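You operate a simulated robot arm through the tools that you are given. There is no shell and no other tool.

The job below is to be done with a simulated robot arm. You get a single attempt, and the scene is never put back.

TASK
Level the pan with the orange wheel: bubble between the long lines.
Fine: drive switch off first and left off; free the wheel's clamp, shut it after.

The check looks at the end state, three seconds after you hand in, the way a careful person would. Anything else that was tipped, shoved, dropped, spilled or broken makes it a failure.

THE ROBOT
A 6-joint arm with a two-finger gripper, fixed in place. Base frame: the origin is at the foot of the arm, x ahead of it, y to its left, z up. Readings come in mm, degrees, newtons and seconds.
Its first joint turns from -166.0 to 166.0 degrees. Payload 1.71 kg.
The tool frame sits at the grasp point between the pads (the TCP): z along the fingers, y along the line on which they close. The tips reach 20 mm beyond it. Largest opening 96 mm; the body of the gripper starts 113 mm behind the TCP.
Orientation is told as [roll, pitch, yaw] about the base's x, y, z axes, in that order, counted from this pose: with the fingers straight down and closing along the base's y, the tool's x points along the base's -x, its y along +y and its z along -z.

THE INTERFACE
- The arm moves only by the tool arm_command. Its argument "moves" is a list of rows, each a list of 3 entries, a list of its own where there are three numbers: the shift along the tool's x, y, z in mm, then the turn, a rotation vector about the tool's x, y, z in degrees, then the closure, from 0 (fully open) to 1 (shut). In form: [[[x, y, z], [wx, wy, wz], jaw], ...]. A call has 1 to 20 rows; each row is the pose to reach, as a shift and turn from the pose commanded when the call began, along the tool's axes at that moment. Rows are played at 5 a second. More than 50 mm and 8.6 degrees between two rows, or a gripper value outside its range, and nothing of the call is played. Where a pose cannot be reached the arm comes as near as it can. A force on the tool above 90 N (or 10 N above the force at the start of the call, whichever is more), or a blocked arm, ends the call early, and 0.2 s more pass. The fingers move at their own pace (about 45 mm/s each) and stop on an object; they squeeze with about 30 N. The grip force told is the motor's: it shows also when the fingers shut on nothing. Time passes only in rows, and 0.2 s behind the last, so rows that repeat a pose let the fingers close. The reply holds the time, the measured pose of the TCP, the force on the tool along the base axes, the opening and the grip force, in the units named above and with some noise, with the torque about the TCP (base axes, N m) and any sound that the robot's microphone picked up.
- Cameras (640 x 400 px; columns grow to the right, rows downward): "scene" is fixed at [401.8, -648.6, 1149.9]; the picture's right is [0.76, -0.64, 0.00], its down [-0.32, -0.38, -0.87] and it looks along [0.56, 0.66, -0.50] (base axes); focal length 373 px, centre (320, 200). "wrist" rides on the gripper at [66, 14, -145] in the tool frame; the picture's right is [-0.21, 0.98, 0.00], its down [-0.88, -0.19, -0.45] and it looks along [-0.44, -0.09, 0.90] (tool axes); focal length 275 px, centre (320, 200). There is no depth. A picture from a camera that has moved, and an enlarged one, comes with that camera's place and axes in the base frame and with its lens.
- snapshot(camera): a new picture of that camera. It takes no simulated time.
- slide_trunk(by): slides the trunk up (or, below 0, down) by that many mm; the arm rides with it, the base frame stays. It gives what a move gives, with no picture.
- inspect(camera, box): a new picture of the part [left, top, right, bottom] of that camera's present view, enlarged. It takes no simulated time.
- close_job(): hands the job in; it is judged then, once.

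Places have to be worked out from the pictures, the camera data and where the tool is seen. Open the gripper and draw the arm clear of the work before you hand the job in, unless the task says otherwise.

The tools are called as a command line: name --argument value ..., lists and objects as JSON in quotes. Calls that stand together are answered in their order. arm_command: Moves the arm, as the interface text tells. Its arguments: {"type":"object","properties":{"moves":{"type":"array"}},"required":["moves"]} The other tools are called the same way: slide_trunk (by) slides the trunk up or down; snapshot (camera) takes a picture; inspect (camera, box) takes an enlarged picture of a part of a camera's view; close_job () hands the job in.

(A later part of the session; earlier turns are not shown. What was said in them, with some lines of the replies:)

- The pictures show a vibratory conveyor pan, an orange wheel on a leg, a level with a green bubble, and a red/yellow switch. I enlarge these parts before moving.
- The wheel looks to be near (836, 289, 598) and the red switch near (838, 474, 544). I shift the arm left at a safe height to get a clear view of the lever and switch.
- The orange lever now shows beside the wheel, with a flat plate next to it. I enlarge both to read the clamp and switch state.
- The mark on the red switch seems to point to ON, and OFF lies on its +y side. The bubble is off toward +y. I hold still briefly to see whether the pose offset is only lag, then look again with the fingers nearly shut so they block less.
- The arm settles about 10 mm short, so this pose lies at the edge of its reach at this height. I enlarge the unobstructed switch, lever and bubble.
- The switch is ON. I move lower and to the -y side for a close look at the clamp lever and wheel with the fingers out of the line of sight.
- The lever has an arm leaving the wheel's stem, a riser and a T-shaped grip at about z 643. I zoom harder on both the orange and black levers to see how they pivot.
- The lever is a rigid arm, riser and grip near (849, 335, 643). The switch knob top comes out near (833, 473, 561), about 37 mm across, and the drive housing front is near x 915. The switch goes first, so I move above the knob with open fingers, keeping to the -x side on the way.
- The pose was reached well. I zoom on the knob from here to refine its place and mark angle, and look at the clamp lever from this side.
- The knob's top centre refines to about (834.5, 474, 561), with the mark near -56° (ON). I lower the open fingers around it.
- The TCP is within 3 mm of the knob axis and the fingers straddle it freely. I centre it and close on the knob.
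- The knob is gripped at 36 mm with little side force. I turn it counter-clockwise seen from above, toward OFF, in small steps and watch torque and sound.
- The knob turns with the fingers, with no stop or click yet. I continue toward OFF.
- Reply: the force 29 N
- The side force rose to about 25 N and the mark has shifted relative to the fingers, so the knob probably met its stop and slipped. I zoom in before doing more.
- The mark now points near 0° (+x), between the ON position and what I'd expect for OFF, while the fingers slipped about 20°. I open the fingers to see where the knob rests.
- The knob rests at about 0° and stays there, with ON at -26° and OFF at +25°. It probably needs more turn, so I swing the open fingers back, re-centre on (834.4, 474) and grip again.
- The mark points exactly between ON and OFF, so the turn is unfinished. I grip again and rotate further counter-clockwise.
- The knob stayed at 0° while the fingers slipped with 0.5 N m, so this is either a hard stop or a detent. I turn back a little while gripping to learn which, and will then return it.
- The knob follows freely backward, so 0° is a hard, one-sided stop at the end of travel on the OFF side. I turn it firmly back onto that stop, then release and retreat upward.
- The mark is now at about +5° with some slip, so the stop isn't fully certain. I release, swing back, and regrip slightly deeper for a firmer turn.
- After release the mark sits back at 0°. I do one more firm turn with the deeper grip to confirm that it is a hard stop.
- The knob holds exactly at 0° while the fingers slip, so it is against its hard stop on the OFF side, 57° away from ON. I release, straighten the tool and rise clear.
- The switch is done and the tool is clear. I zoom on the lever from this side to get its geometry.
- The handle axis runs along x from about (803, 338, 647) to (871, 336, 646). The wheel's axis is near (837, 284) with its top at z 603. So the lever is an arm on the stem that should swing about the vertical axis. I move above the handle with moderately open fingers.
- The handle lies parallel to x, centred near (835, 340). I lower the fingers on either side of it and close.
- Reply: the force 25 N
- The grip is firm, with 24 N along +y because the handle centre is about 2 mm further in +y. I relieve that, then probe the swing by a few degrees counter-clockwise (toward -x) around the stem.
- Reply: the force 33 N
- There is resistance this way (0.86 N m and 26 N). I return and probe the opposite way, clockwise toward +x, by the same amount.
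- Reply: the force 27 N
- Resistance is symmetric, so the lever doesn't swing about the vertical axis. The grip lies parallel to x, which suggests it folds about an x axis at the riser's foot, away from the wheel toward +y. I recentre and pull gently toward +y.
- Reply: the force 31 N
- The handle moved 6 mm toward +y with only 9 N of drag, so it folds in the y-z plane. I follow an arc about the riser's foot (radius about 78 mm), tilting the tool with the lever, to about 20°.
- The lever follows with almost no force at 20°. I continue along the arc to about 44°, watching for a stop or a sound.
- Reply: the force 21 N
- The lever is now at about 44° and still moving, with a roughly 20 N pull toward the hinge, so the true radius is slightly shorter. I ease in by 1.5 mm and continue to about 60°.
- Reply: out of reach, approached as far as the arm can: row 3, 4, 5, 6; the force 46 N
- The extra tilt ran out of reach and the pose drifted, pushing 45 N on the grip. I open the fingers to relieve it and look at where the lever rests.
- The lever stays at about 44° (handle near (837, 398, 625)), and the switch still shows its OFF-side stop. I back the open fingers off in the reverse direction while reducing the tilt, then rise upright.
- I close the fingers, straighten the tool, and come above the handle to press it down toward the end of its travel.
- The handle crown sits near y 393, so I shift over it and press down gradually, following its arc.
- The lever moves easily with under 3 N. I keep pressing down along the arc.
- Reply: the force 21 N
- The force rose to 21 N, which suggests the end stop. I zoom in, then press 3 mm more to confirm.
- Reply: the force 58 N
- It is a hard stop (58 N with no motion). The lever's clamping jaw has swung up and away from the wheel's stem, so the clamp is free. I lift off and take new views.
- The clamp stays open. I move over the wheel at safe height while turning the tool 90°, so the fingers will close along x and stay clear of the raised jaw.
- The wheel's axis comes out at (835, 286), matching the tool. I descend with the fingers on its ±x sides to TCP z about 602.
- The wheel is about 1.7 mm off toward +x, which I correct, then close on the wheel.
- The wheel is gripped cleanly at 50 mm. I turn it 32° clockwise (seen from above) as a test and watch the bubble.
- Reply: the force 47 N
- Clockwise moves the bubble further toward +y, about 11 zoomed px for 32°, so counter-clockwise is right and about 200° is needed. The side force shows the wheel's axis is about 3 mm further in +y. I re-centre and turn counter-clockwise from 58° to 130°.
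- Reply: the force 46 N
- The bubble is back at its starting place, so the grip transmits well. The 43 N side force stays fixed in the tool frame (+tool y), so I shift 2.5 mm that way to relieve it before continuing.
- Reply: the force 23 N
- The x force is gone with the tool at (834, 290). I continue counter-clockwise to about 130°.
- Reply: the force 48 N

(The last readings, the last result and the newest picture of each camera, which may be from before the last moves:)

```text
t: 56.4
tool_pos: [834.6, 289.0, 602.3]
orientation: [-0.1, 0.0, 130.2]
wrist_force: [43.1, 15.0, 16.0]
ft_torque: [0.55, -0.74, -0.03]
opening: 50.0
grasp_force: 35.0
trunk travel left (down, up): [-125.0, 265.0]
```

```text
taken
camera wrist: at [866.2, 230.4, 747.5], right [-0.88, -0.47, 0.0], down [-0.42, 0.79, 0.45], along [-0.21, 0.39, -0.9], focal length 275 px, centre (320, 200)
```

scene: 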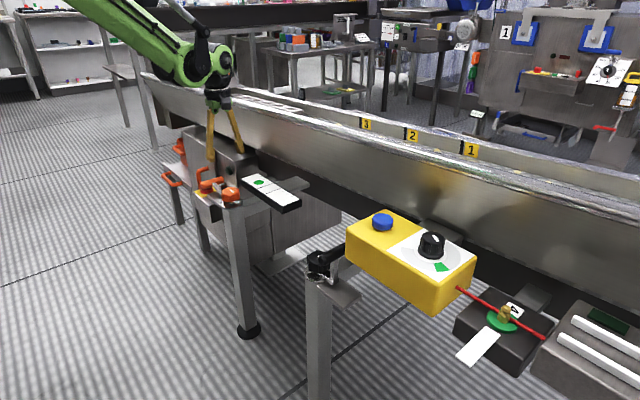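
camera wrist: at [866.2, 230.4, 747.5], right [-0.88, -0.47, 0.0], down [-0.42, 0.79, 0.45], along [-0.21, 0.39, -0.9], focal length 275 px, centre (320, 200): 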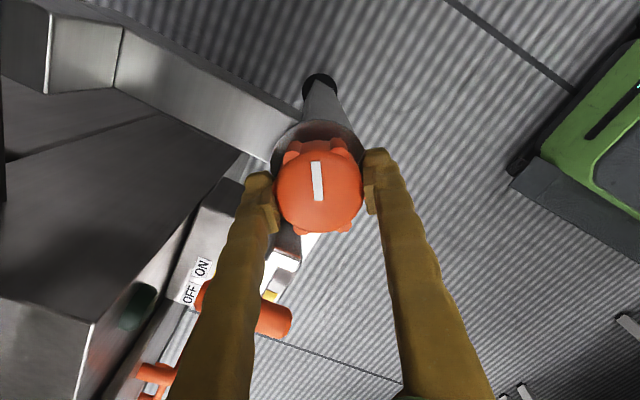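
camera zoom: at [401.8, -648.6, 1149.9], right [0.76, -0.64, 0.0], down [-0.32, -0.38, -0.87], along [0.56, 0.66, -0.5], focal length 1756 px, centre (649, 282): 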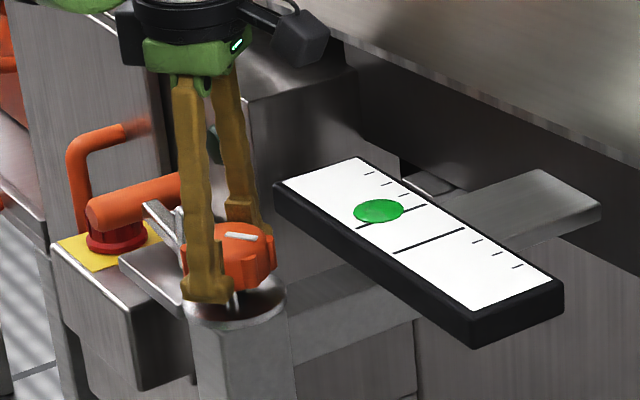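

The bubble moved well toward the long lines, about 22 px for 36°, with about 36 px left, or roughly 59° more. I open slightly and swing the fingers back in place for another stroke.

arm_command --moves '[[[0, 0, 0], [0, 0, 0], 0.5], [[0, 0, 0], [0, 0, 0], 0.35], [[0, 0, 0], [0, 0, 8], 0.35], [[0, 0, 0], [0, 0, 16], 0.35], [[0, 0, 0], [0, 0, 24], 0.35], [[0, 0, 0], [0, 0, 32], 0.35], [[0, 0, 0], [0, 0, 40], 0.35], [[0, 0, 0], [0, 0, 48], 0.35], [[0, 0, 0], [0, 0, 56], 0.35], [[0, 0, 0], [0, 0, 64], 0.35], [[0, 0, 0], [0, 0, 64], 0.35]]'

snapshot --camera "wrist"

inspect --camera "scene" --box '[190, 140, 310, 225]'

```text
t: 58.8
tool_pos: [833.6, 291.6, 602.8]
orientation: [0.1, 0.1, 66.0]
wrist_force: [-0.5, 0.0, -0.3]
ft_torque: [0.0, 0.02, -0.01]
opening: 62.6
grasp_force: 0.0
trunk travel left (down, up): [-125.0, 265.0]
```

```text
taken
camera wrist: at [795.1, 234.9, 748.0], right [-0.81, 0.59, 0.0], down [0.53, 0.73, 0.44], along [0.26, 0.36, -0.9], focal length 275 px, centre (320, 200)
```

wrist: 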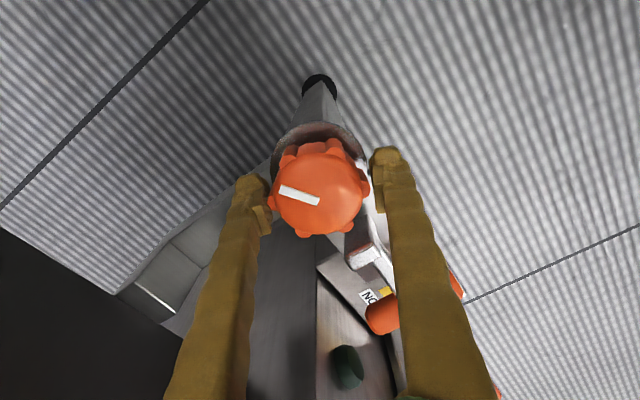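

```text
4.71 times, centred on (250, 182) of scene
camera zoom: at [401.8, -648.6, 1149.9], right [0.76, -0.64, 0.0], down [-0.32, -0.38, -0.87], along [0.56, 0.66, -0.5], focal length 1756 px, centre (649, 282)
```

zoom: 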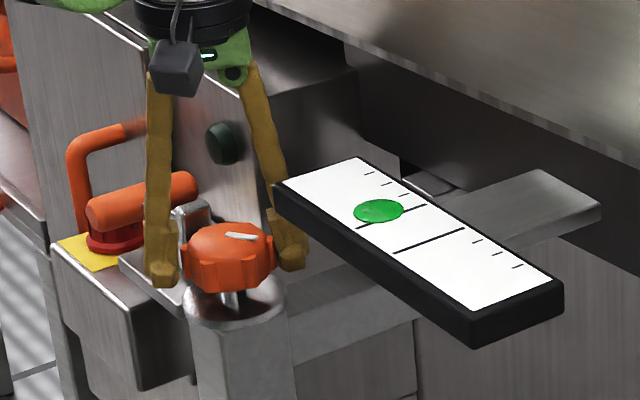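

The bubble stays put. I nudge to centre, close again and turn counter-clockwise about 48°, then check.

arm_command --moves '[[[0.5, -1.2, 0], [0, 0, 0], 0.5], [[0.5, -1.2, 0], [0, 0, 0], 1], [[0.5, -1.2, 0], [0, 0, 0], 1], [[0.5, -1.2, 0], [0, 0, -6], 1], [[0.5, -1.2, 0], [0, 0, -12], 1], [[0.5, -1.2, 0], [0, 0, -18], 1], [[0.5, -1.2, 0], [0, 0, -24], 1], [[0.5, -1.2, 0], [0, 0, -30], 1], [[0.5, -1.2, 0], [0, 0, -36], 1], [[0.5, -1.2, 0], [0, 0, -42], 1], [[0.5, -1.2, 0], [0, 0, -48], 1], [[0.5, -1.2, 0], [0, 0, -48], 1]]'

inspect --camera "scene" --box '[230, 160, 310, 210]'

snapshot --camera "wrist"

```text
t: 61.4
tool_pos: [836.0, 289.6, 601.6]
orientation: [0.1, 0.0, 114.2]
wrist_force: [17.3, -1.6, 4.7]
ft_torque: [-0.16, -0.36, 0.0]
opening: 50.2
grasp_force: 35.1
trunk travel left (down, up): [-125.0, 265.0]
```

```text
8.00 times, centred on (270, 185) of scene
camera zoom: at [401.8, -648.6, 1149.9], right [0.76, -0.64, 0.0], down [-0.32, -0.38, -0.87], along [0.56, 0.66, -0.5], focal length 2984 px, centre (720, 320)
```

zoom: 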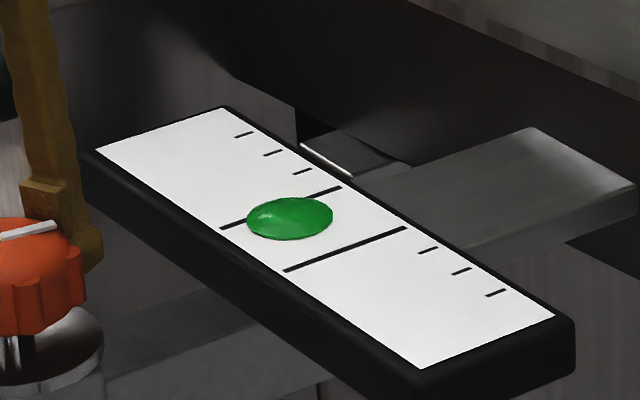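

```text
taken
camera wrist: at [849.8, 223.0, 748.0], right [-0.98, -0.21, 0.0], down [-0.19, 0.88, 0.44], along [-0.1, 0.43, -0.9], focal length 275 px, centre (320, 200)
```

wrist: 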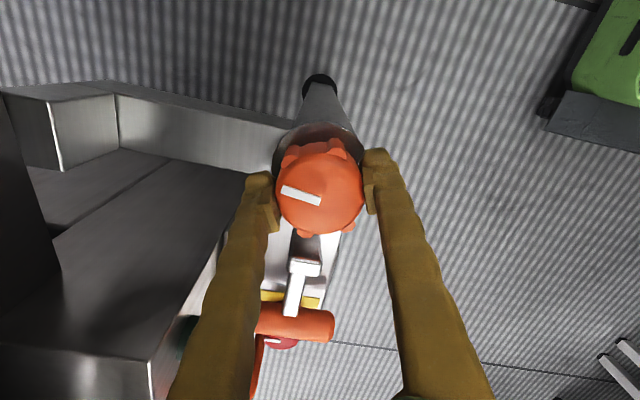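

The bubble now sits about 22% of the way from the first long line to the second, and 50% is wanted, so about 20–23° more. I continue 18° in this grip, which stays clear of the jaw.

arm_command --moves '[[[0, 0, 0], [0, 0, -4.5], 1], [[0, 0, 0], [0, 0, -9], 1], [[0, 0, 0], [0, 0, -13.5], 1], [[0, 0, 0], [0, 0, -18], 1], [[0, 0, 0], [0, 0, -18], 1]]'

inspect --camera "scene" --box '[230, 160, 310, 210]'

snapshot --camera "wrist"

```text
t: 62.6
tool_pos: [835.3, 289.4, 603.2]
orientation: [0.0, -0.1, 132.2]
wrist_force: [23.8, 10.8, 1.6]
ft_torque: [0.25, -0.26, -0.03]
opening: 50.0
grasp_force: 35.4
trunk travel left (down, up): [-125.0, 265.0]
```

```text
8.00 times, centred on (270, 185) of scene
camera zoom: at [401.8, -648.6, 1149.9], right [0.76, -0.64, 0.0], down [-0.32, -0.38, -0.87], along [0.56, 0.66, -0.5], focal length 2984 px, centre (720, 320)
```

zoom: 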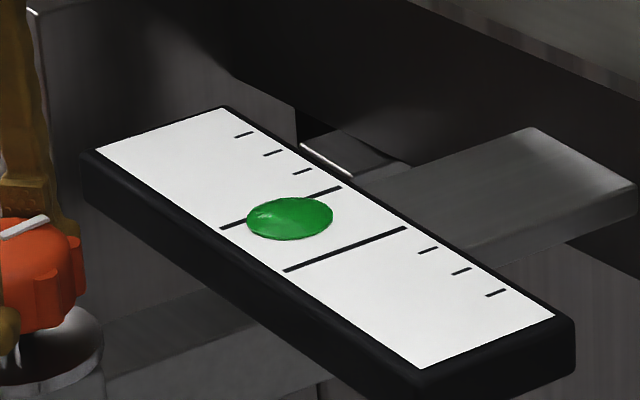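

```text
taken
camera wrist: at [869.5, 230.7, 747.9], right [-0.86, -0.5, 0.0], down [-0.45, 0.77, 0.45], along [-0.23, 0.38, -0.9], focal length 275 px, centre (320, 200)
```

wrist: 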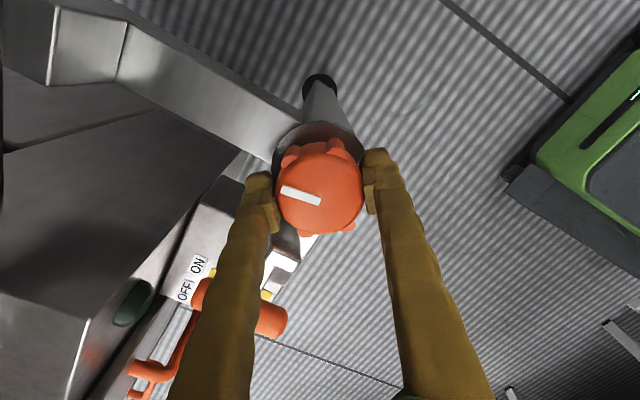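

The wheel turned another 18° (the mark moved with the fingers), but the bubble shows no change. It may lag, so I hold for a second and look again.

arm_command --moves '[[[0, 0, 0], [0, 0, 0], 1], [[0, 0, 0], [0, 0, 0], 1], [[0, 0, 0], [0, 0, 0], 1], [[0, 0, 0], [0, 0, 0], 1], [[0, 0, 0], [0, 0, 0], 1], [[0, 0, 0], [0, 0, 0], 1]]'

inspect --camera "scene" --box '[190, 160, 310, 225]'

inspect --camera "scene" --box '[230, 160, 310, 210]'

```text
t: 64.0
tool_pos: [835.6, 289.4, 602.5]
orientation: [0.0, -0.1, 132.1]
wrist_force: [26.1, 19.0, 4.7]
ft_torque: [0.36, -0.27, 0.02]
opening: 50.0
grasp_force: 34.9
trunk travel left (down, up): [-125.0, 265.0]
```

```text
5.33 times, centred on (250, 192) of scene
camera zoom: at [401.8, -648.6, 1149.9], right [0.76, -0.64, 0.0], down [-0.32, -0.38, -0.87], along [0.56, 0.66, -0.5], focal length 1990 px, centre (693, 240)
```

zoom: 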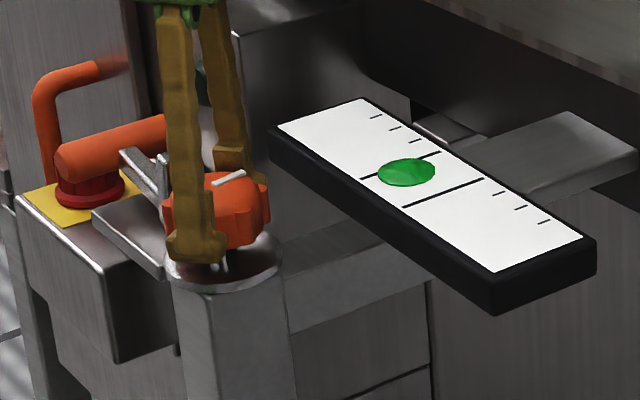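

```text
8.00 times, centred on (270, 185) of scene
camera zoom: at [401.8, -648.6, 1149.9], right [0.76, -0.64, 0.0], down [-0.32, -0.38, -0.87], along [0.56, 0.66, -0.5], focal length 2984 px, centre (720, 320)
```

zoom: 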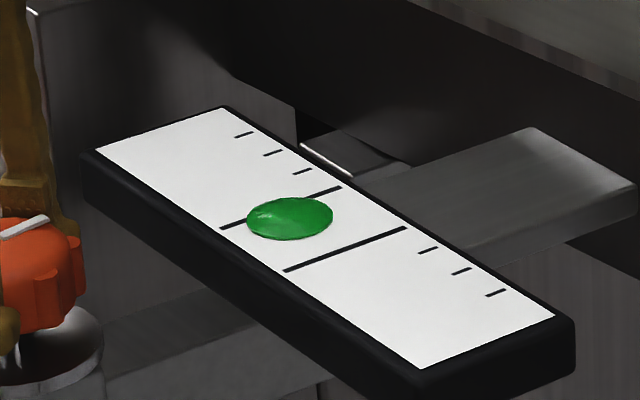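

The bubble is still at the same place, so there may be play in the drive. I release, swing back and check the wheel mark and bubble before another stroke.

arm_command --moves '[[[0, 0, 0], [0, 0, 0], 0.5], [[0, 0, 0], [0, 0, 0], 0.35], [[0, 0, 0], [0, 0, 8], 0.35], [[0, 0, 0], [0, 0, 16], 0.35], [[0, 0, 0], [0, 0, 24], 0.35], [[0, 0, 0], [0, 0, 32], 0.35], [[0, 0, 0], [0, 0, 40], 0.35], [[0, 0, 0], [0, 0, 48], 0.35], [[0, 0, 0], [0, 0, 56], 0.35], [[0, 0, 0], [0, 0, 64], 0.35], [[0, 0, 0], [0, 0, 64], 0.35]]'

snapshot --camera "wrist"

inspect --camera "scene" --box '[205, 160, 305, 222]'

```text
t: 66.4
tool_pos: [836.2, 288.8, 602.9]
orientation: [0.1, 0.1, 68.0]
wrist_force: [0.1, -0.1, -0.1]
ft_torque: [0.01, -0.01, 0.01]
opening: 62.5
grasp_force: 0.1
trunk travel left (down, up): [-125.0, 265.0]
```

```text
taken
camera wrist: at [797.9, 232.8, 748.1], right [-0.83, 0.56, 0.0], down [0.5, 0.74, 0.44], along [0.25, 0.37, -0.9], focal length 275 px, centre (320, 200)
```

wrist: 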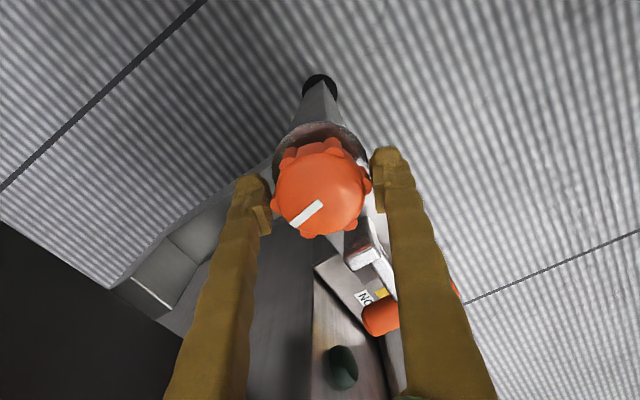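

```text
6.40 times, centred on (255, 191) of scene
camera zoom: at [401.8, -648.6, 1149.9], right [0.76, -0.64, 0.0], down [-0.32, -0.38, -0.87], along [0.56, 0.66, -0.5], focal length 2388 px, centre (736, 258)
```

zoom: 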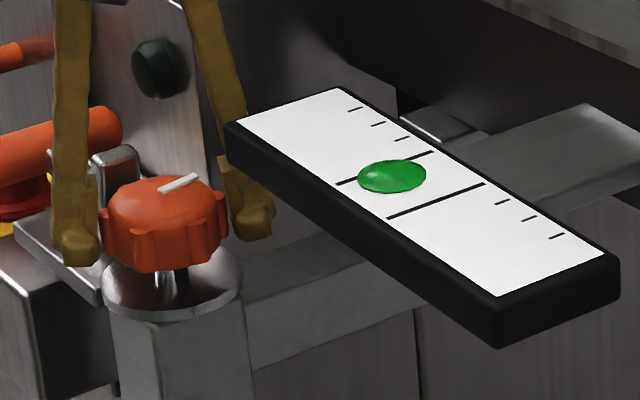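

The mark shows the wheel really turned about 58° in the last stroke, yet the bubble is still just touching the first long line. I grip again and turn another 24°, watching it.

arm_command --moves '[[[0, 0, 0], [0, 0, 0], 0.5], [[0, 0, 0], [0, 0, 0], 1], [[0, 0, 0], [0, 0, 0], 1], [[0, 0, 0], [0, 0, -6], 1], [[0, 0, 0], [0, 0, -12], 1], [[0, 0, 0], [0, 0, -18], 1], [[0, 0, 0], [0, 0, -24], 1], [[0, 0, 0], [0, 0, -24], 1]]'

inspect --camera "scene" --box '[230, 160, 310, 210]'

snapshot --camera "wrist"

```text
t: 68.2
tool_pos: [835.9, 288.5, 602.7]
orientation: [0.2, 0.0, 92.3]
wrist_force: [7.0, 5.1, 0.6]
ft_torque: [0.12, -0.14, -0.01]
opening: 50.1
grasp_force: 35.2
trunk travel left (down, up): [-125.0, 265.0]
```

```text
8.00 times, centred on (270, 185) of scene
camera zoom: at [401.8, -648.6, 1149.9], right [0.76, -0.64, 0.0], down [-0.32, -0.38, -0.87], along [0.56, 0.66, -0.5], focal length 2984 px, centre (720, 320)
```

zoom: 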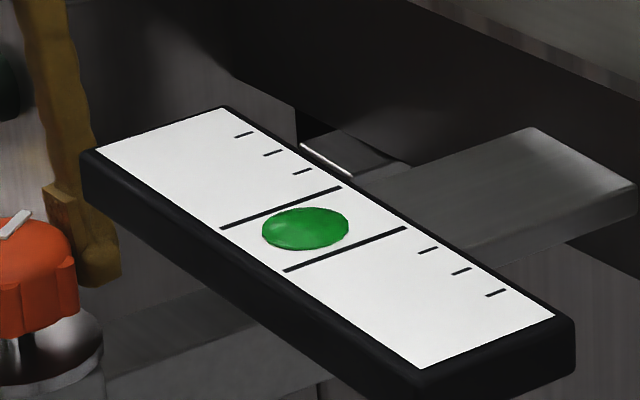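

```text
taken
camera wrist: at [824.1, 222.3, 748.1], right [-0.99, 0.17, 0.0], down [0.15, 0.88, 0.44], along [0.07, 0.44, -0.9], focal length 275 px, centre (320, 200)
```

wrist: 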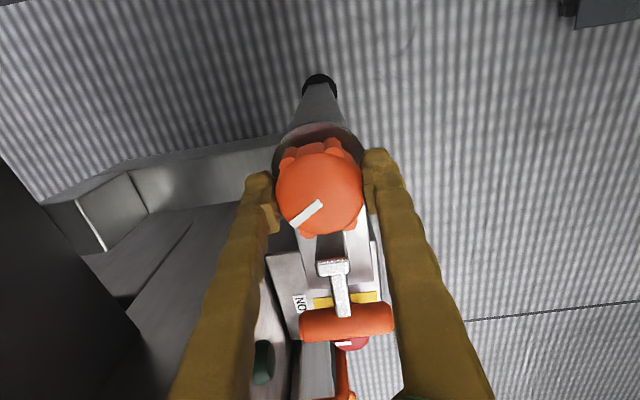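

The bubble now sits midway between the two long lines (about 48% across). I release the wheel gently and rise straight up, then check that the bubble stays.

arm_command --moves '[[[0, 0, 0], [0, 0, 0], 0.7], [[0, 0, 0], [0, 0, 0], 0.35], [[0, 0, 0], [0, 0, 0], 0.25], [[0, 0, -15], [0, 0, 0], 0.25], [[0, 0, -50], [0, 0, 0], 0.25], [[0, 0, -95], [0, 0, 0], 0.25], [[0, 0, -125], [0, 0, 0], 0.25], [[0, 0, -125], [0, 0, 0], 0.25]]'

inspect --camera "scene" --box '[230, 160, 310, 210]'

snapshot --camera "wrist"

```text
t: 70.0
tool_pos: [834.7, 290.6, 728.6]
orientation: [0.1, 0.0, 92.1]
wrist_force: [-0.4, 0.5, -0.3]
ft_torque: [0.0, -0.06, 0.02]
opening: 72.0
grasp_force: 0.1
trunk travel left (down, up): [-125.0, 265.0]
```

```text
8.00 times, centred on (270, 185) of scene
camera zoom: at [401.8, -648.6, 1149.9], right [0.76, -0.64, 0.0], down [-0.32, -0.38, -0.87], along [0.56, 0.66, -0.5], focal length 2984 px, centre (720, 320)
```

zoom: 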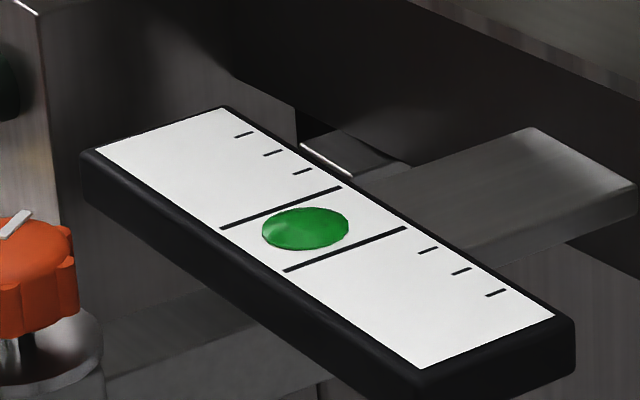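

```text
taken
camera wrist: at [823.6, 223.8, 873.3], right [-0.99, 0.17, 0.0], down [0.15, 0.88, 0.44], along [0.07, 0.44, -0.9], focal length 275 px, centre (320, 200)
```

wrist: 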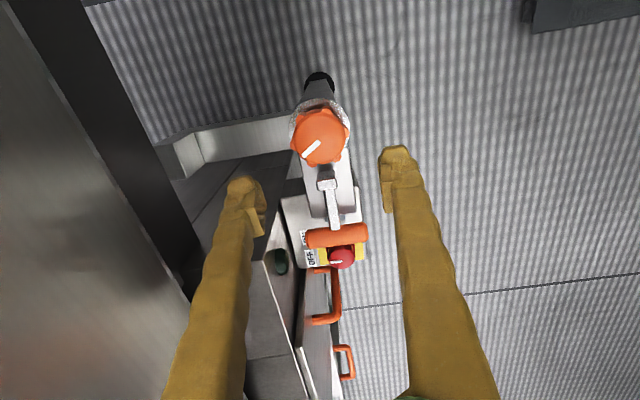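

The bubble holds. Next I shut the clamp. I zoom on the open lever from here to locate its handle and the plate under it.

inspect --camera "wrist" --box '[270, 160, 400, 280]'

inspect --camera "scene" --box '[190, 160, 260, 215]'

```text
3.33 times, centred on (335, 220) of wrist
camera zoom: at [823.6, 223.8, 873.3], right [-0.99, 0.17, 0.0], down [0.15, 0.88, 0.44], along [0.07, 0.44, -0.9], focal length 918 px, centre (270, 133)
```

zoom: 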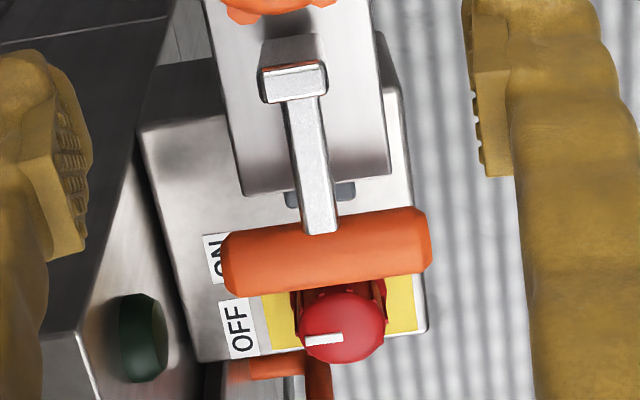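

```text
7.27 times, centred on (225, 188) of scene
camera zoom: at [401.8, -648.6, 1149.9], right [0.76, -0.64, 0.0], down [-0.32, -0.38, -0.87], along [0.56, 0.66, -0.5], focal length 2713 px, centre (1011, 291)
```

zoom: 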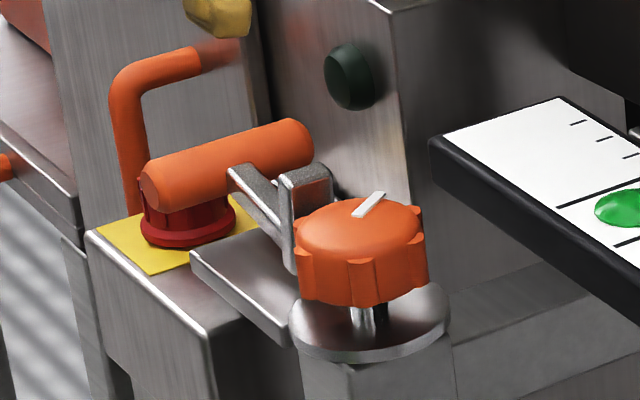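

The open handle is centred near (836, 414, 586), with the riser at its middle. I will grip it off-centre at x about 858, beside the riser, with an upright tool. First I move above that spot while turning back to yaw 0.

arm_command --moves '[[[-5, -2, 0], [0, 0, 8], 0.3], [[-15, -5, 0], [0, 0, 16], 0.4], [[-27, -8, 3], [0, 0, 24], 0.55], [[-40, -11, 6], [0, 0, 32], 0.55], [[-53, -14, 9], [0, 0, 40], 0.55], [[-66, -17, 12], [0, 0, 48], 0.55], [[-79, -20, 15], [0, 0, 56], 0.55], [[-92, -23, 15], [0, 0, 64], 0.55], [[-104, -25, 15], [0, 0, 72], 0.55], [[-114, -27, 15], [0, 0, 80], 0.55], [[-121, -28, 15], [0, 0, 88], 0.55], [[-121, -28, 15], [0, 0, 92], 0.55], [[-121, -28, 15], [0, 0, 92], 0.55]]'

snapshot --camera "wrist"

```text
t: 72.8
tool_pos: [858.5, 411.4, 713.5]
orientation: [0.0, 0.1, 0.0]
wrist_force: [0.5, 0.2, -0.5]
ft_torque: [0.02, 0.02, -0.02]
opening: 43.3
grasp_force: 0.1
trunk travel left (down, up): [-125.0, 265.0]
```

```text
taken
camera wrist: at [793.7, 424.6, 858.2], right [0.21, 0.98, 0.0], down [0.88, -0.18, 0.44], along [0.43, -0.09, -0.9], focal length 275 px, centre (320, 200)
```

wrist: 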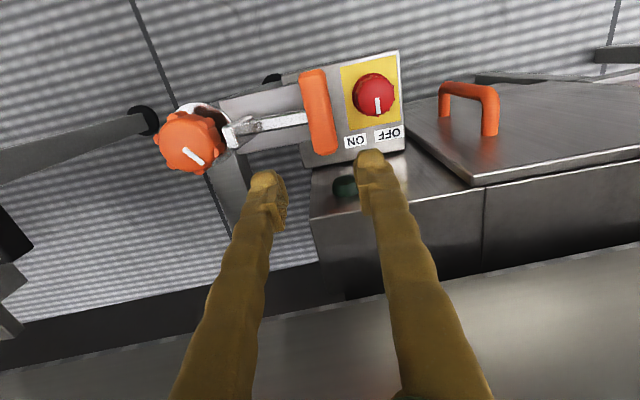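

The handle's y refines to about 414.5. I lower in two steps, first to just above it.

arm_command --moves '[[[0, 3, 30], [0, 0, 0], 0.55], [[0, 3, 60], [0, 0, 0], 0.55], [[0, 3, 90], [0, 0, 0], 0.55], [[0, 3, 90], [0, 0, 0], 0.55]]'

snapshot --camera "wrist"

inspect --camera "scene" --box '[180, 140, 270, 210]'

```text
t: 73.8
tool_pos: [859.1, 412.3, 620.1]
orientation: [0.1, 0.2, 0.0]
wrist_force: [0.3, 0.7, -0.3]
ft_torque: [0.0, 0.0, -0.03]
opening: 43.0
grasp_force: 0.0
trunk travel left (down, up): [-125.0, 265.0]
```

```text
taken
camera wrist: at [793.4, 425.8, 765.7], right [0.2, 0.98, 0.0], down [0.88, -0.18, 0.44], along [0.43, -0.09, -0.9], focal length 275 px, centre (320, 200)
```

wrist: 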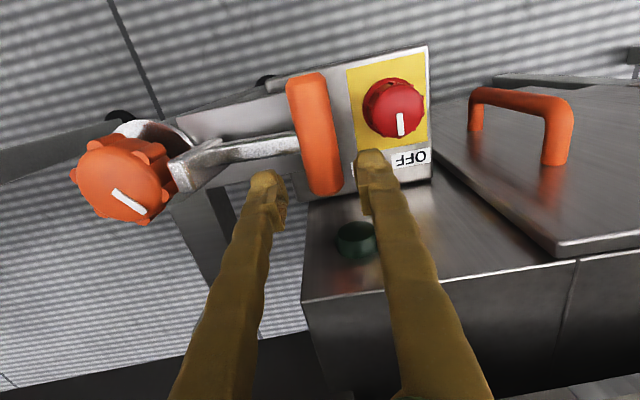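

```text
5.71 times, centred on (225, 175) of scene
camera zoom: at [401.8, -648.6, 1149.9], right [0.76, -0.64, 0.0], down [-0.32, -0.38, -0.87], along [0.56, 0.66, -0.5], focal length 2132 px, centre (863, 343)
```

zoom: 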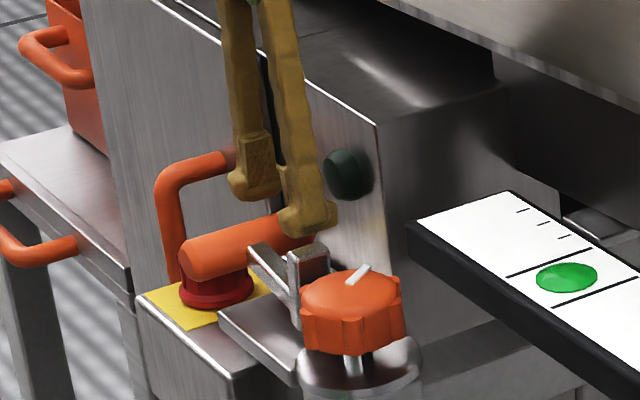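

The fingers straddle the handle's +x half, clear of the riser and knob. I lower the last 27 mm and close.

arm_command --moves '[[[0, 0, 10], [0, 0, 0], 0.55], [[0, 0, 20], [0, 0, 0], 0.55], [[0, 0, 27], [0, 0, 0], 0.55], [[0, 0, 27], [0, 0, 0], 0.8], [[0, 0, 27], [0, 0, 0], 1], [[0, 0, 27], [0, 0, 0], 1]]'

snapshot --camera "wrist"

inspect --camera "scene" --box '[180, 140, 270, 210]'

```text
t: 75.2
tool_pos: [859.5, 415.5, 593.7]
orientation: [0.0, 0.1, 0.1]
wrist_force: [1.1, 12.9, -0.5]
ft_torque: [0.17, -0.04, -0.25]
opening: 21.6
grasp_force: 35.0
trunk travel left (down, up): [-125.0, 265.0]
```

```text
taken
camera wrist: at [793.1, 428.5, 740.1], right [0.2, 0.98, 0.0], down [0.88, -0.18, 0.44], along [0.43, -0.09, -0.9], focal length 275 px, centre (320, 200)
```

wrist: 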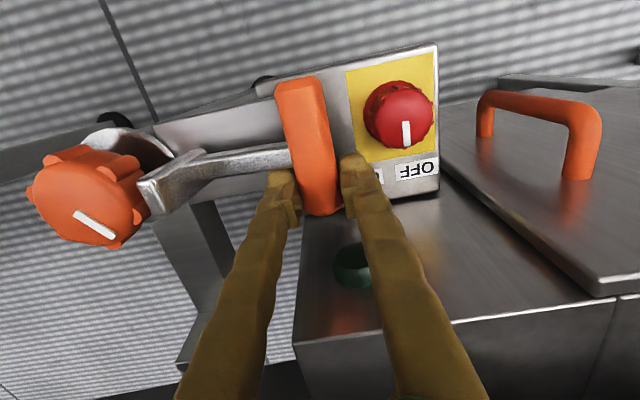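

```text
5.71 times, centred on (225, 175) of scene
camera zoom: at [401.8, -648.6, 1149.9], right [0.76, -0.64, 0.0], down [-0.32, -0.38, -0.87], along [0.56, 0.66, -0.5], focal length 2132 px, centre (863, 343)
```

zoom: 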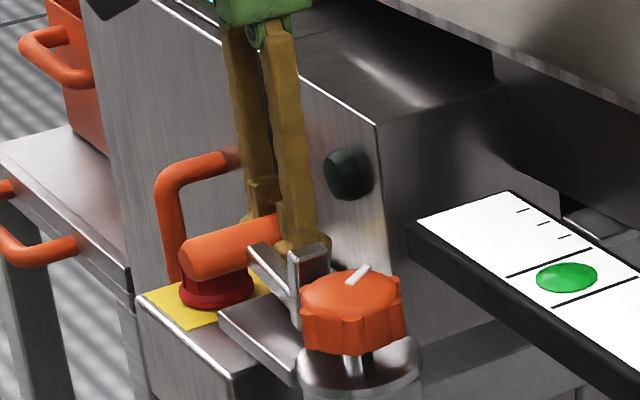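

The handle is firmly held. From shut (341.5, 647) and open (416, 586) the hinge works out near (y 341.5, z 571) with a 76 mm radius. I lift it along that arc to about 20° from vertical.

arm_command --moves '[[[0, -1, -5], [0, 0, 0], 1], [[0, -3.1, -11], [0, 0, 0], 1], [[0, -5.7, -17], [0, 0, 0], 1], [[0, -8.7, -23], [0, 0, 0], 1], [[0, -12.3, -28.6], [0, 0, 0], 1], [[0, -16.3, -33.9], [0, 0, 0], 1], [[0, -20.8, -38.7], [0, 0, 0], 1], [[0, -25.6, -43.2], [0, 0, 0], 1], [[0, -31, -47.2], [0, 0, 0], 1], [[0, -36.5, -50.8], [0, 0, 0], 1], [[0, -36.5, -50.8], [0, 0, 0], 1]]'

inspect --camera "scene" --box '[180, 140, 310, 215]'

```text
t: 77.6
tool_pos: [858.1, 375.8, 646.4]
orientation: [-0.1, 0.1, 0.0]
wrist_force: [-2.3, 7.8, 0.3]
ft_torque: [0.12, 0.03, -0.03]
opening: 20.9
grasp_force: 35.2
trunk travel left (down, up): [-125.0, 265.0]
```

```text
4.92 times, centred on (245, 178) of scene
camera zoom: at [401.8, -648.6, 1149.9], right [0.76, -0.64, 0.0], down [-0.32, -0.38, -0.87], along [0.56, 0.66, -0.5], focal length 1836 px, centre (689, 311)
```

zoom: 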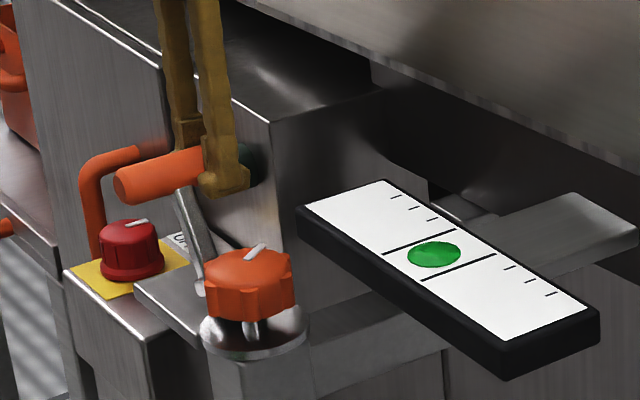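

The lever follows with low force and the bubble stays centred. I bring it the rest of the way to vertical and push gently past to seat it.

arm_command --moves '[[[0, -5.9, -3.1], [0, 0, 0], 1], [[0, -12, -5.6], [0, 0, 0], 1], [[0, -18.3, -7.6], [0, 0, 0], 1], [[0, -24.8, -9], [0, 0, 0], 1], [[0, -31.4, -9.9], [0, 0, 0], 1], [[0, -36, -10.1], [0, 0, 0], 1], [[0, -38, -10.1], [0, 0, 0], 1], [[0, -38, -10.1], [0, 0, 0], 1]]'

inspect --camera "scene" --box '[180, 140, 310, 215]'

```text
t: 79.4
tool_pos: [859.6, 341.6, 656.2]
orientation: [0.1, 0.2, 0.2]
wrist_force: [15.5, 32.1, -7.4]
ft_torque: [0.35, -0.36, -0.27]
opening: 21.2
grasp_force: 34.8
trunk travel left (down, up): [-125.0, 265.0]
```

```text
4.92 times, centred on (245, 178) of scene
camera zoom: at [401.8, -648.6, 1149.9], right [0.76, -0.64, 0.0], down [-0.32, -0.38, -0.87], along [0.56, 0.66, -0.5], focal length 1836 px, centre (689, 311)
```

zoom: 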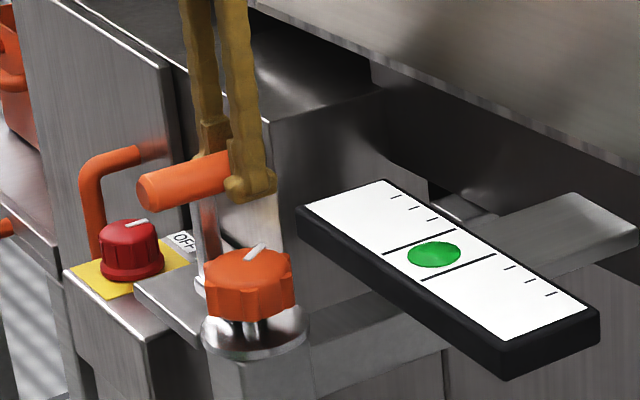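

At y 341.6 the lever meets 32 N, the same place as when it was shut at the start. I press 1.5 mm more to be sure it is fully home.

arm_command --moves '[[[0, -1, 0], [0, 0, 0], 1], [[0, -2, 0], [0, 0, 0], 1], [[0, -2, 0], [0, 0, 0], 1]]'

arm_command --moves '[[[0, 2, 0], [0, 0, 0], 1], [[0, 2, 0], [0, 0, 0], 0.7], [[0, 2, 0], [0, 0, 0], 0.5], [[0, 2, 0], [0, 0, 0], 0.45]]'

inspect --camera "scene" --box '[190, 155, 270, 215]'

snapshot --camera "wrist"

```text
t: 80.2
tool_pos: [857.9, 340.7, 655.7]
orientation: [0.1, 0.1, 0.3]
wrist_force: [21.1, 57.0, 1.7]
ft_torque: [0.41, -0.19, -0.48]
opening: 21.3
grasp_force: 35.0
trunk travel left (down, up): [-125.0, 265.0]
```

```text
t: 81.2
tool_pos: [858.0, 338.6, 655.3]
orientation: [-0.1, 0.1, 0.1]
wrist_force: [0.4, 0.1, 0.6]
ft_torque: [-0.01, -0.02, -0.01]
opening: 52.6
grasp_force: 0.2
trunk travel left (down, up): [-125.0, 265.0]
```

```text
6.67 times, centred on (230, 185) of scene
camera zoom: at [401.8, -648.6, 1149.9], right [0.76, -0.64, 0.0], down [-0.32, -0.38, -0.87], along [0.56, 0.66, -0.5], focal length 2487 px, centre (920, 300)
```

zoom: 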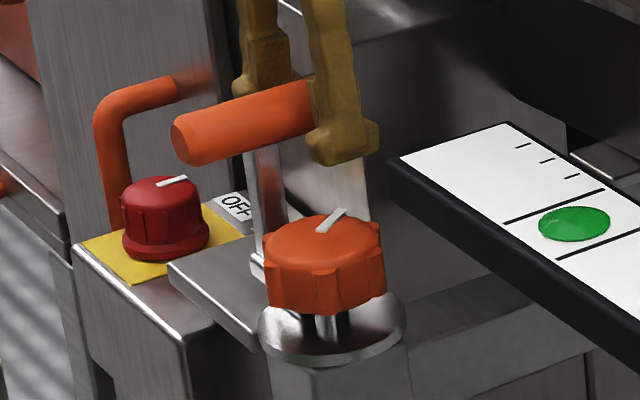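

```text
taken
camera wrist: at [792.9, 351.8, 801.5], right [0.2, 0.98, 0.0], down [0.88, -0.18, 0.44], along [0.43, -0.09, -0.9], focal length 275 px, centre (320, 200)
```

wrist: 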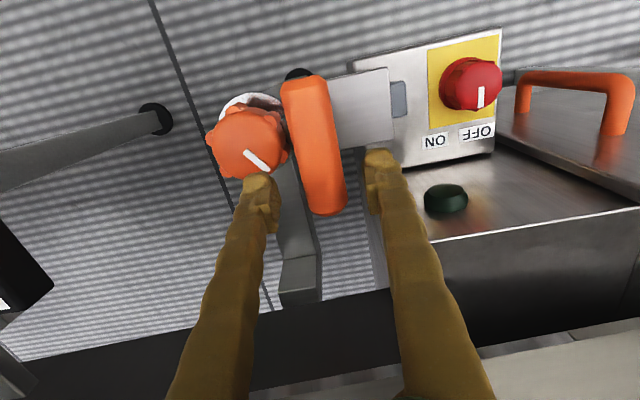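

The lever stands exactly as it did when shut, the bubble is between the long lines, and the switch is at its OFF stop. I rise straight up off the handle and back away toward the start pose.

arm_command --moves '[[[0, 0, -10], [0, 0, 0], 0.45], [[0, 0, -35], [0, 0, 0], 0.4], [[0, 0, -70], [0, 0, 0], 0.2], [[5, -5, -105], [0, 0, 0], 0], [[35, -20, -135], [0, 0, 0], 0], [[70, -45, -160], [0, 0, 0], 0], [[105, -75, -185], [0, 0, 0], 0], [[130, -100, -205], [0, 0, 0], 0], [[140, -120, -225], [0, 0, 0], 0], [[140, -120, -225], [0, 0, 0], 0]]'

snapshot --camera "wrist"

inspect --camera "scene" --box '[230, 160, 310, 210]'

inspect --camera "scene" --box '[190, 155, 270, 215]'

snapshot --camera "scene"

```text
refused: row 7 steps farther than a row can; nothing moved
```

```text
taken
camera wrist: at [792.9, 351.8, 801.5], right [0.2, 0.98, 0.0], down [0.88, -0.18, 0.44], along [0.43, -0.09, -0.9], focal length 275 px, centre (320, 200)
```

wrist: 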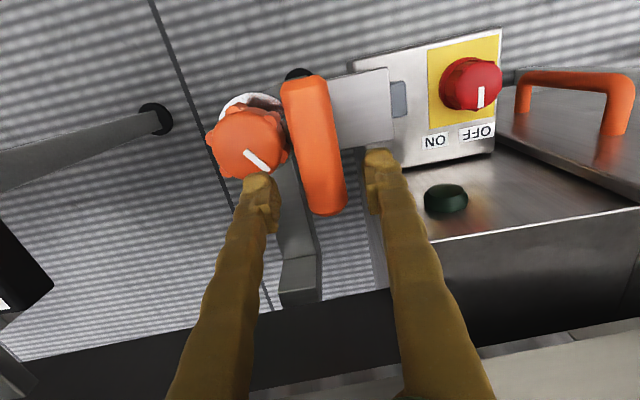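

```text
8.00 times, centred on (270, 185) of scene
camera zoom: at [401.8, -648.6, 1149.9], right [0.76, -0.64, 0.0], down [-0.32, -0.38, -0.87], along [0.56, 0.66, -0.5], focal length 2984 px, centre (720, 320)
```

zoom: 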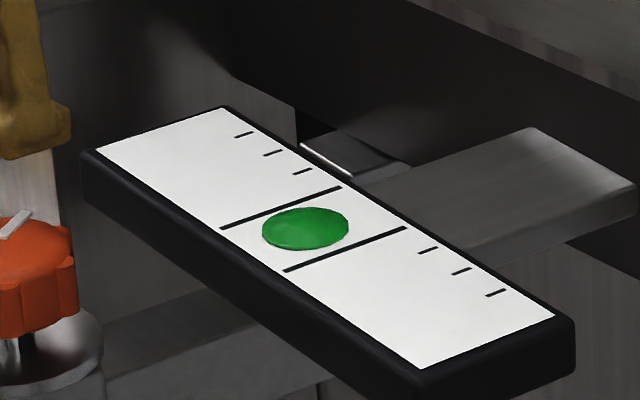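

```text
6.67 times, centred on (230, 185) of scene
camera zoom: at [401.8, -648.6, 1149.9], right [0.76, -0.64, 0.0], down [-0.32, -0.38, -0.87], along [0.56, 0.66, -0.5], focal length 2487 px, centre (920, 300)
```

zoom: 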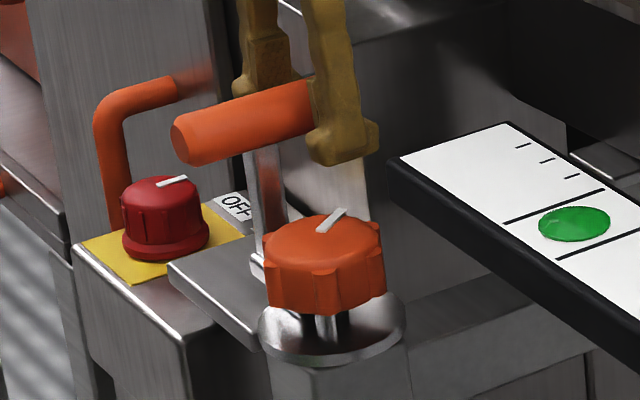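

```text
taken
```

scene: 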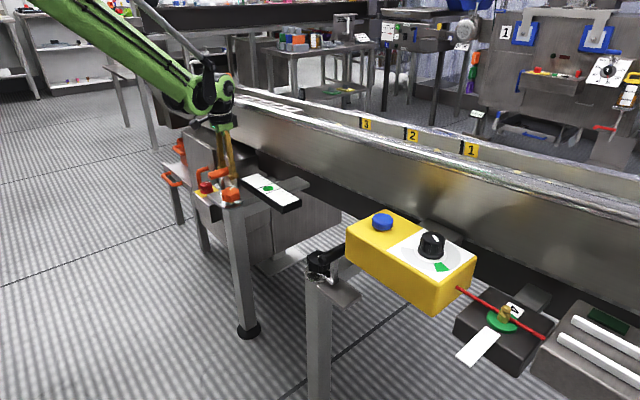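

One step was too long, so nothing moved. The bubble, lever and switch all look right, and I repeat the retreat with shorter steps.

arm_command --moves '[[[0, 0, -10], [0, 0, 0], 0.45], [[0, 0, -35], [0, 0, 0], 0.4], [[0, 0, -70], [0, 0, 0], 0.2], [[5, -5, -100], [0, 0, 0], 0], [[25, -15, -120], [0, 0, 0], 0], [[50, -35, -140], [0, 0, 0], 0], [[75, -55, -160], [0, 0, 0], 0], [[100, -75, -180], [0, 0, 0], 0], [[125, -95, -200], [0, 0, 0], 0], [[140, -115, -220], [0, 0, 0], 0], [[140, -115, -220], [0, 0, 0], 0]]'

snapshot --camera "wrist"

inspect --camera "scene" --box '[190, 150, 310, 220]'

snapshot --camera "scene"

```text
t: 83.6
tool_pos: [717.9, 226.4, 875.8]
orientation: [0.1, 0.0, 0.2]
wrist_force: [-0.6, 0.3, 0.5]
ft_torque: [0.01, -0.03, -0.01]
opening: 96.1
grasp_force: 0.0
trunk travel left (down, up): [-125.0, 265.0]
```

```text
taken
camera wrist: at [652.8, 239.3, 1021.6], right [0.2, 0.98, 0.0], down [0.88, -0.18, 0.44], along [0.43, -0.09, -0.9], focal length 275 px, centre (320, 200)
```

wrist: 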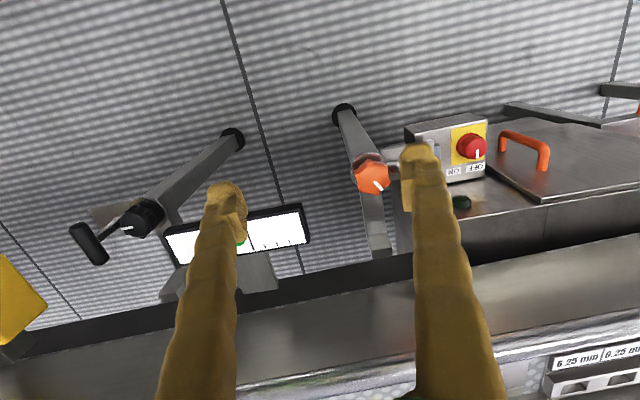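

```text
5.33 times, centred on (250, 185) of scene
camera zoom: at [401.8, -648.6, 1149.9], right [0.76, -0.64, 0.0], down [-0.32, -0.38, -0.87], along [0.56, 0.66, -0.5], focal length 1990 px, centre (693, 280)
```

zoom: 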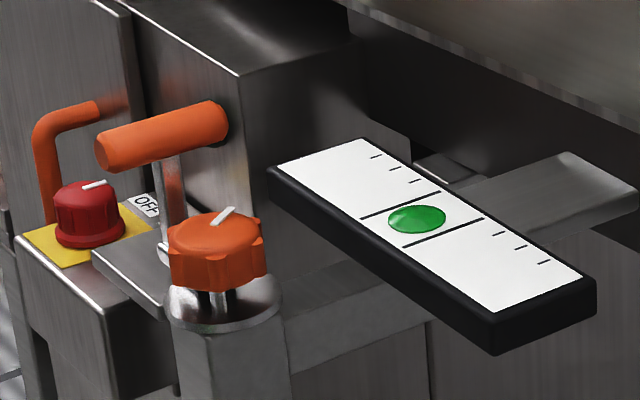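

```text
taken
```

scene: 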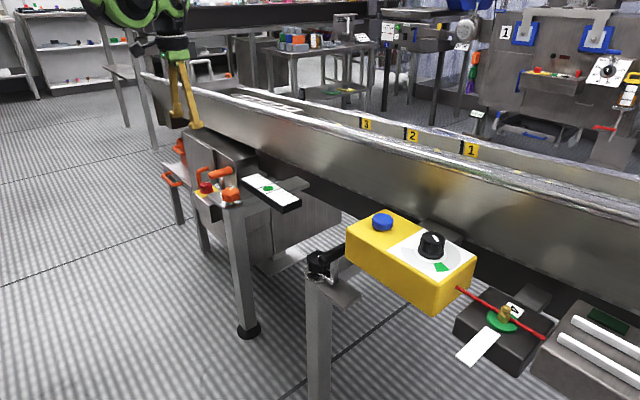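

Everything looks right. One last check of the bubble from the wrist camera, since a finger hides it: I shift sideways 60 mm at this height.

arm_command --moves '[[[0, -30, 0], [0, 0, 0], 0], [[0, -60, 0], [0, 0, 0], 0], [[0, -60, 0], [0, 0, 0], 0]]'

inspect --camera "wrist" --box '[220, 180, 400, 300]'

inspect --camera "wrist" --box '[440, 100, 580, 210]'

```text
t: 84.4
tool_pos: [718.4, 164.2, 876.1]
orientation: [0.1, 0.1, 0.1]
wrist_force: [1.2, -0.3, -0.3]
ft_torque: [-0.02, 0.01, -0.03]
opening: 95.7
grasp_force: 0.0
trunk travel left (down, up): [-125.0, 265.0]
```

```text
3.33 times, centred on (310, 240) of wrist
camera zoom: at [653.5, 177.4, 1021.6], right [0.2, 0.98, 0.0], down [0.88, -0.18, 0.44], along [0.43, -0.09, -0.9], focal length 918 px, centre (353, 67)
```

zoom: 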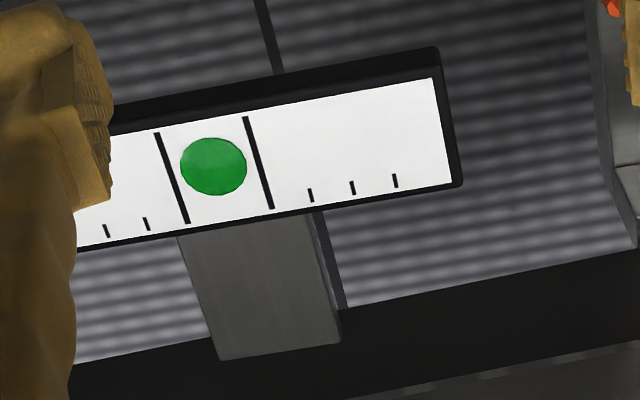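

```text
3.64 times, centred on (510, 155) of wrist
camera zoom: at [653.5, 177.4, 1021.6], right [0.2, 0.98, 0.0], down [0.88, -0.18, 0.44], along [0.43, -0.09, -0.9], focal length 1001 px, centre (-371, 364)
```

zoom: 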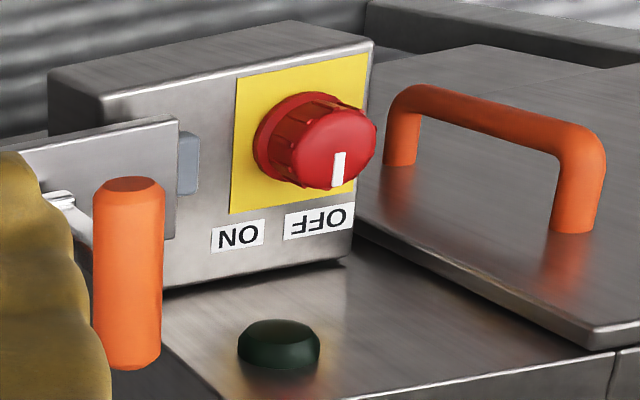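

From above, the bubble sits squarely between the two long lines. The switch points toward OFF at its stop, the clamp is shut, and the arm is clear with the gripper open, so I hand the job in.

close_job

```text
The job is handed in.
```

I handed the job in with the bubble midway between the two long lines. I'm sure of everything except one point about the switch.

- **Switch:** I turned the red drive switch off first and left it there. It stops hard about 57° from ON. At the stop the mark lies between the two labels, nearer OFF than ON, not squarely on OFF. It would not turn further when I tried again, so I took that stop as OFF. I heard no click.
- **Clamp:** I folded the orange wheel's lever down to free it. After levelling I brought it back upright and pressed it home. It sits where it was at the start.
- **Level:** I turned the orange wheel counter-clockwise. A short clockwise test at the start moved the bubble the wrong way, and I took that back. The bubble stayed centred after I shut the clamp, from both cameras.

While folding the lever down, the arm ran out of reach and pushed on the grip with about 45 N, so I let go and finished by pressing from above. I saw nothing tipped, shoved or damaged. The arm is back near where it started with the gripper open.
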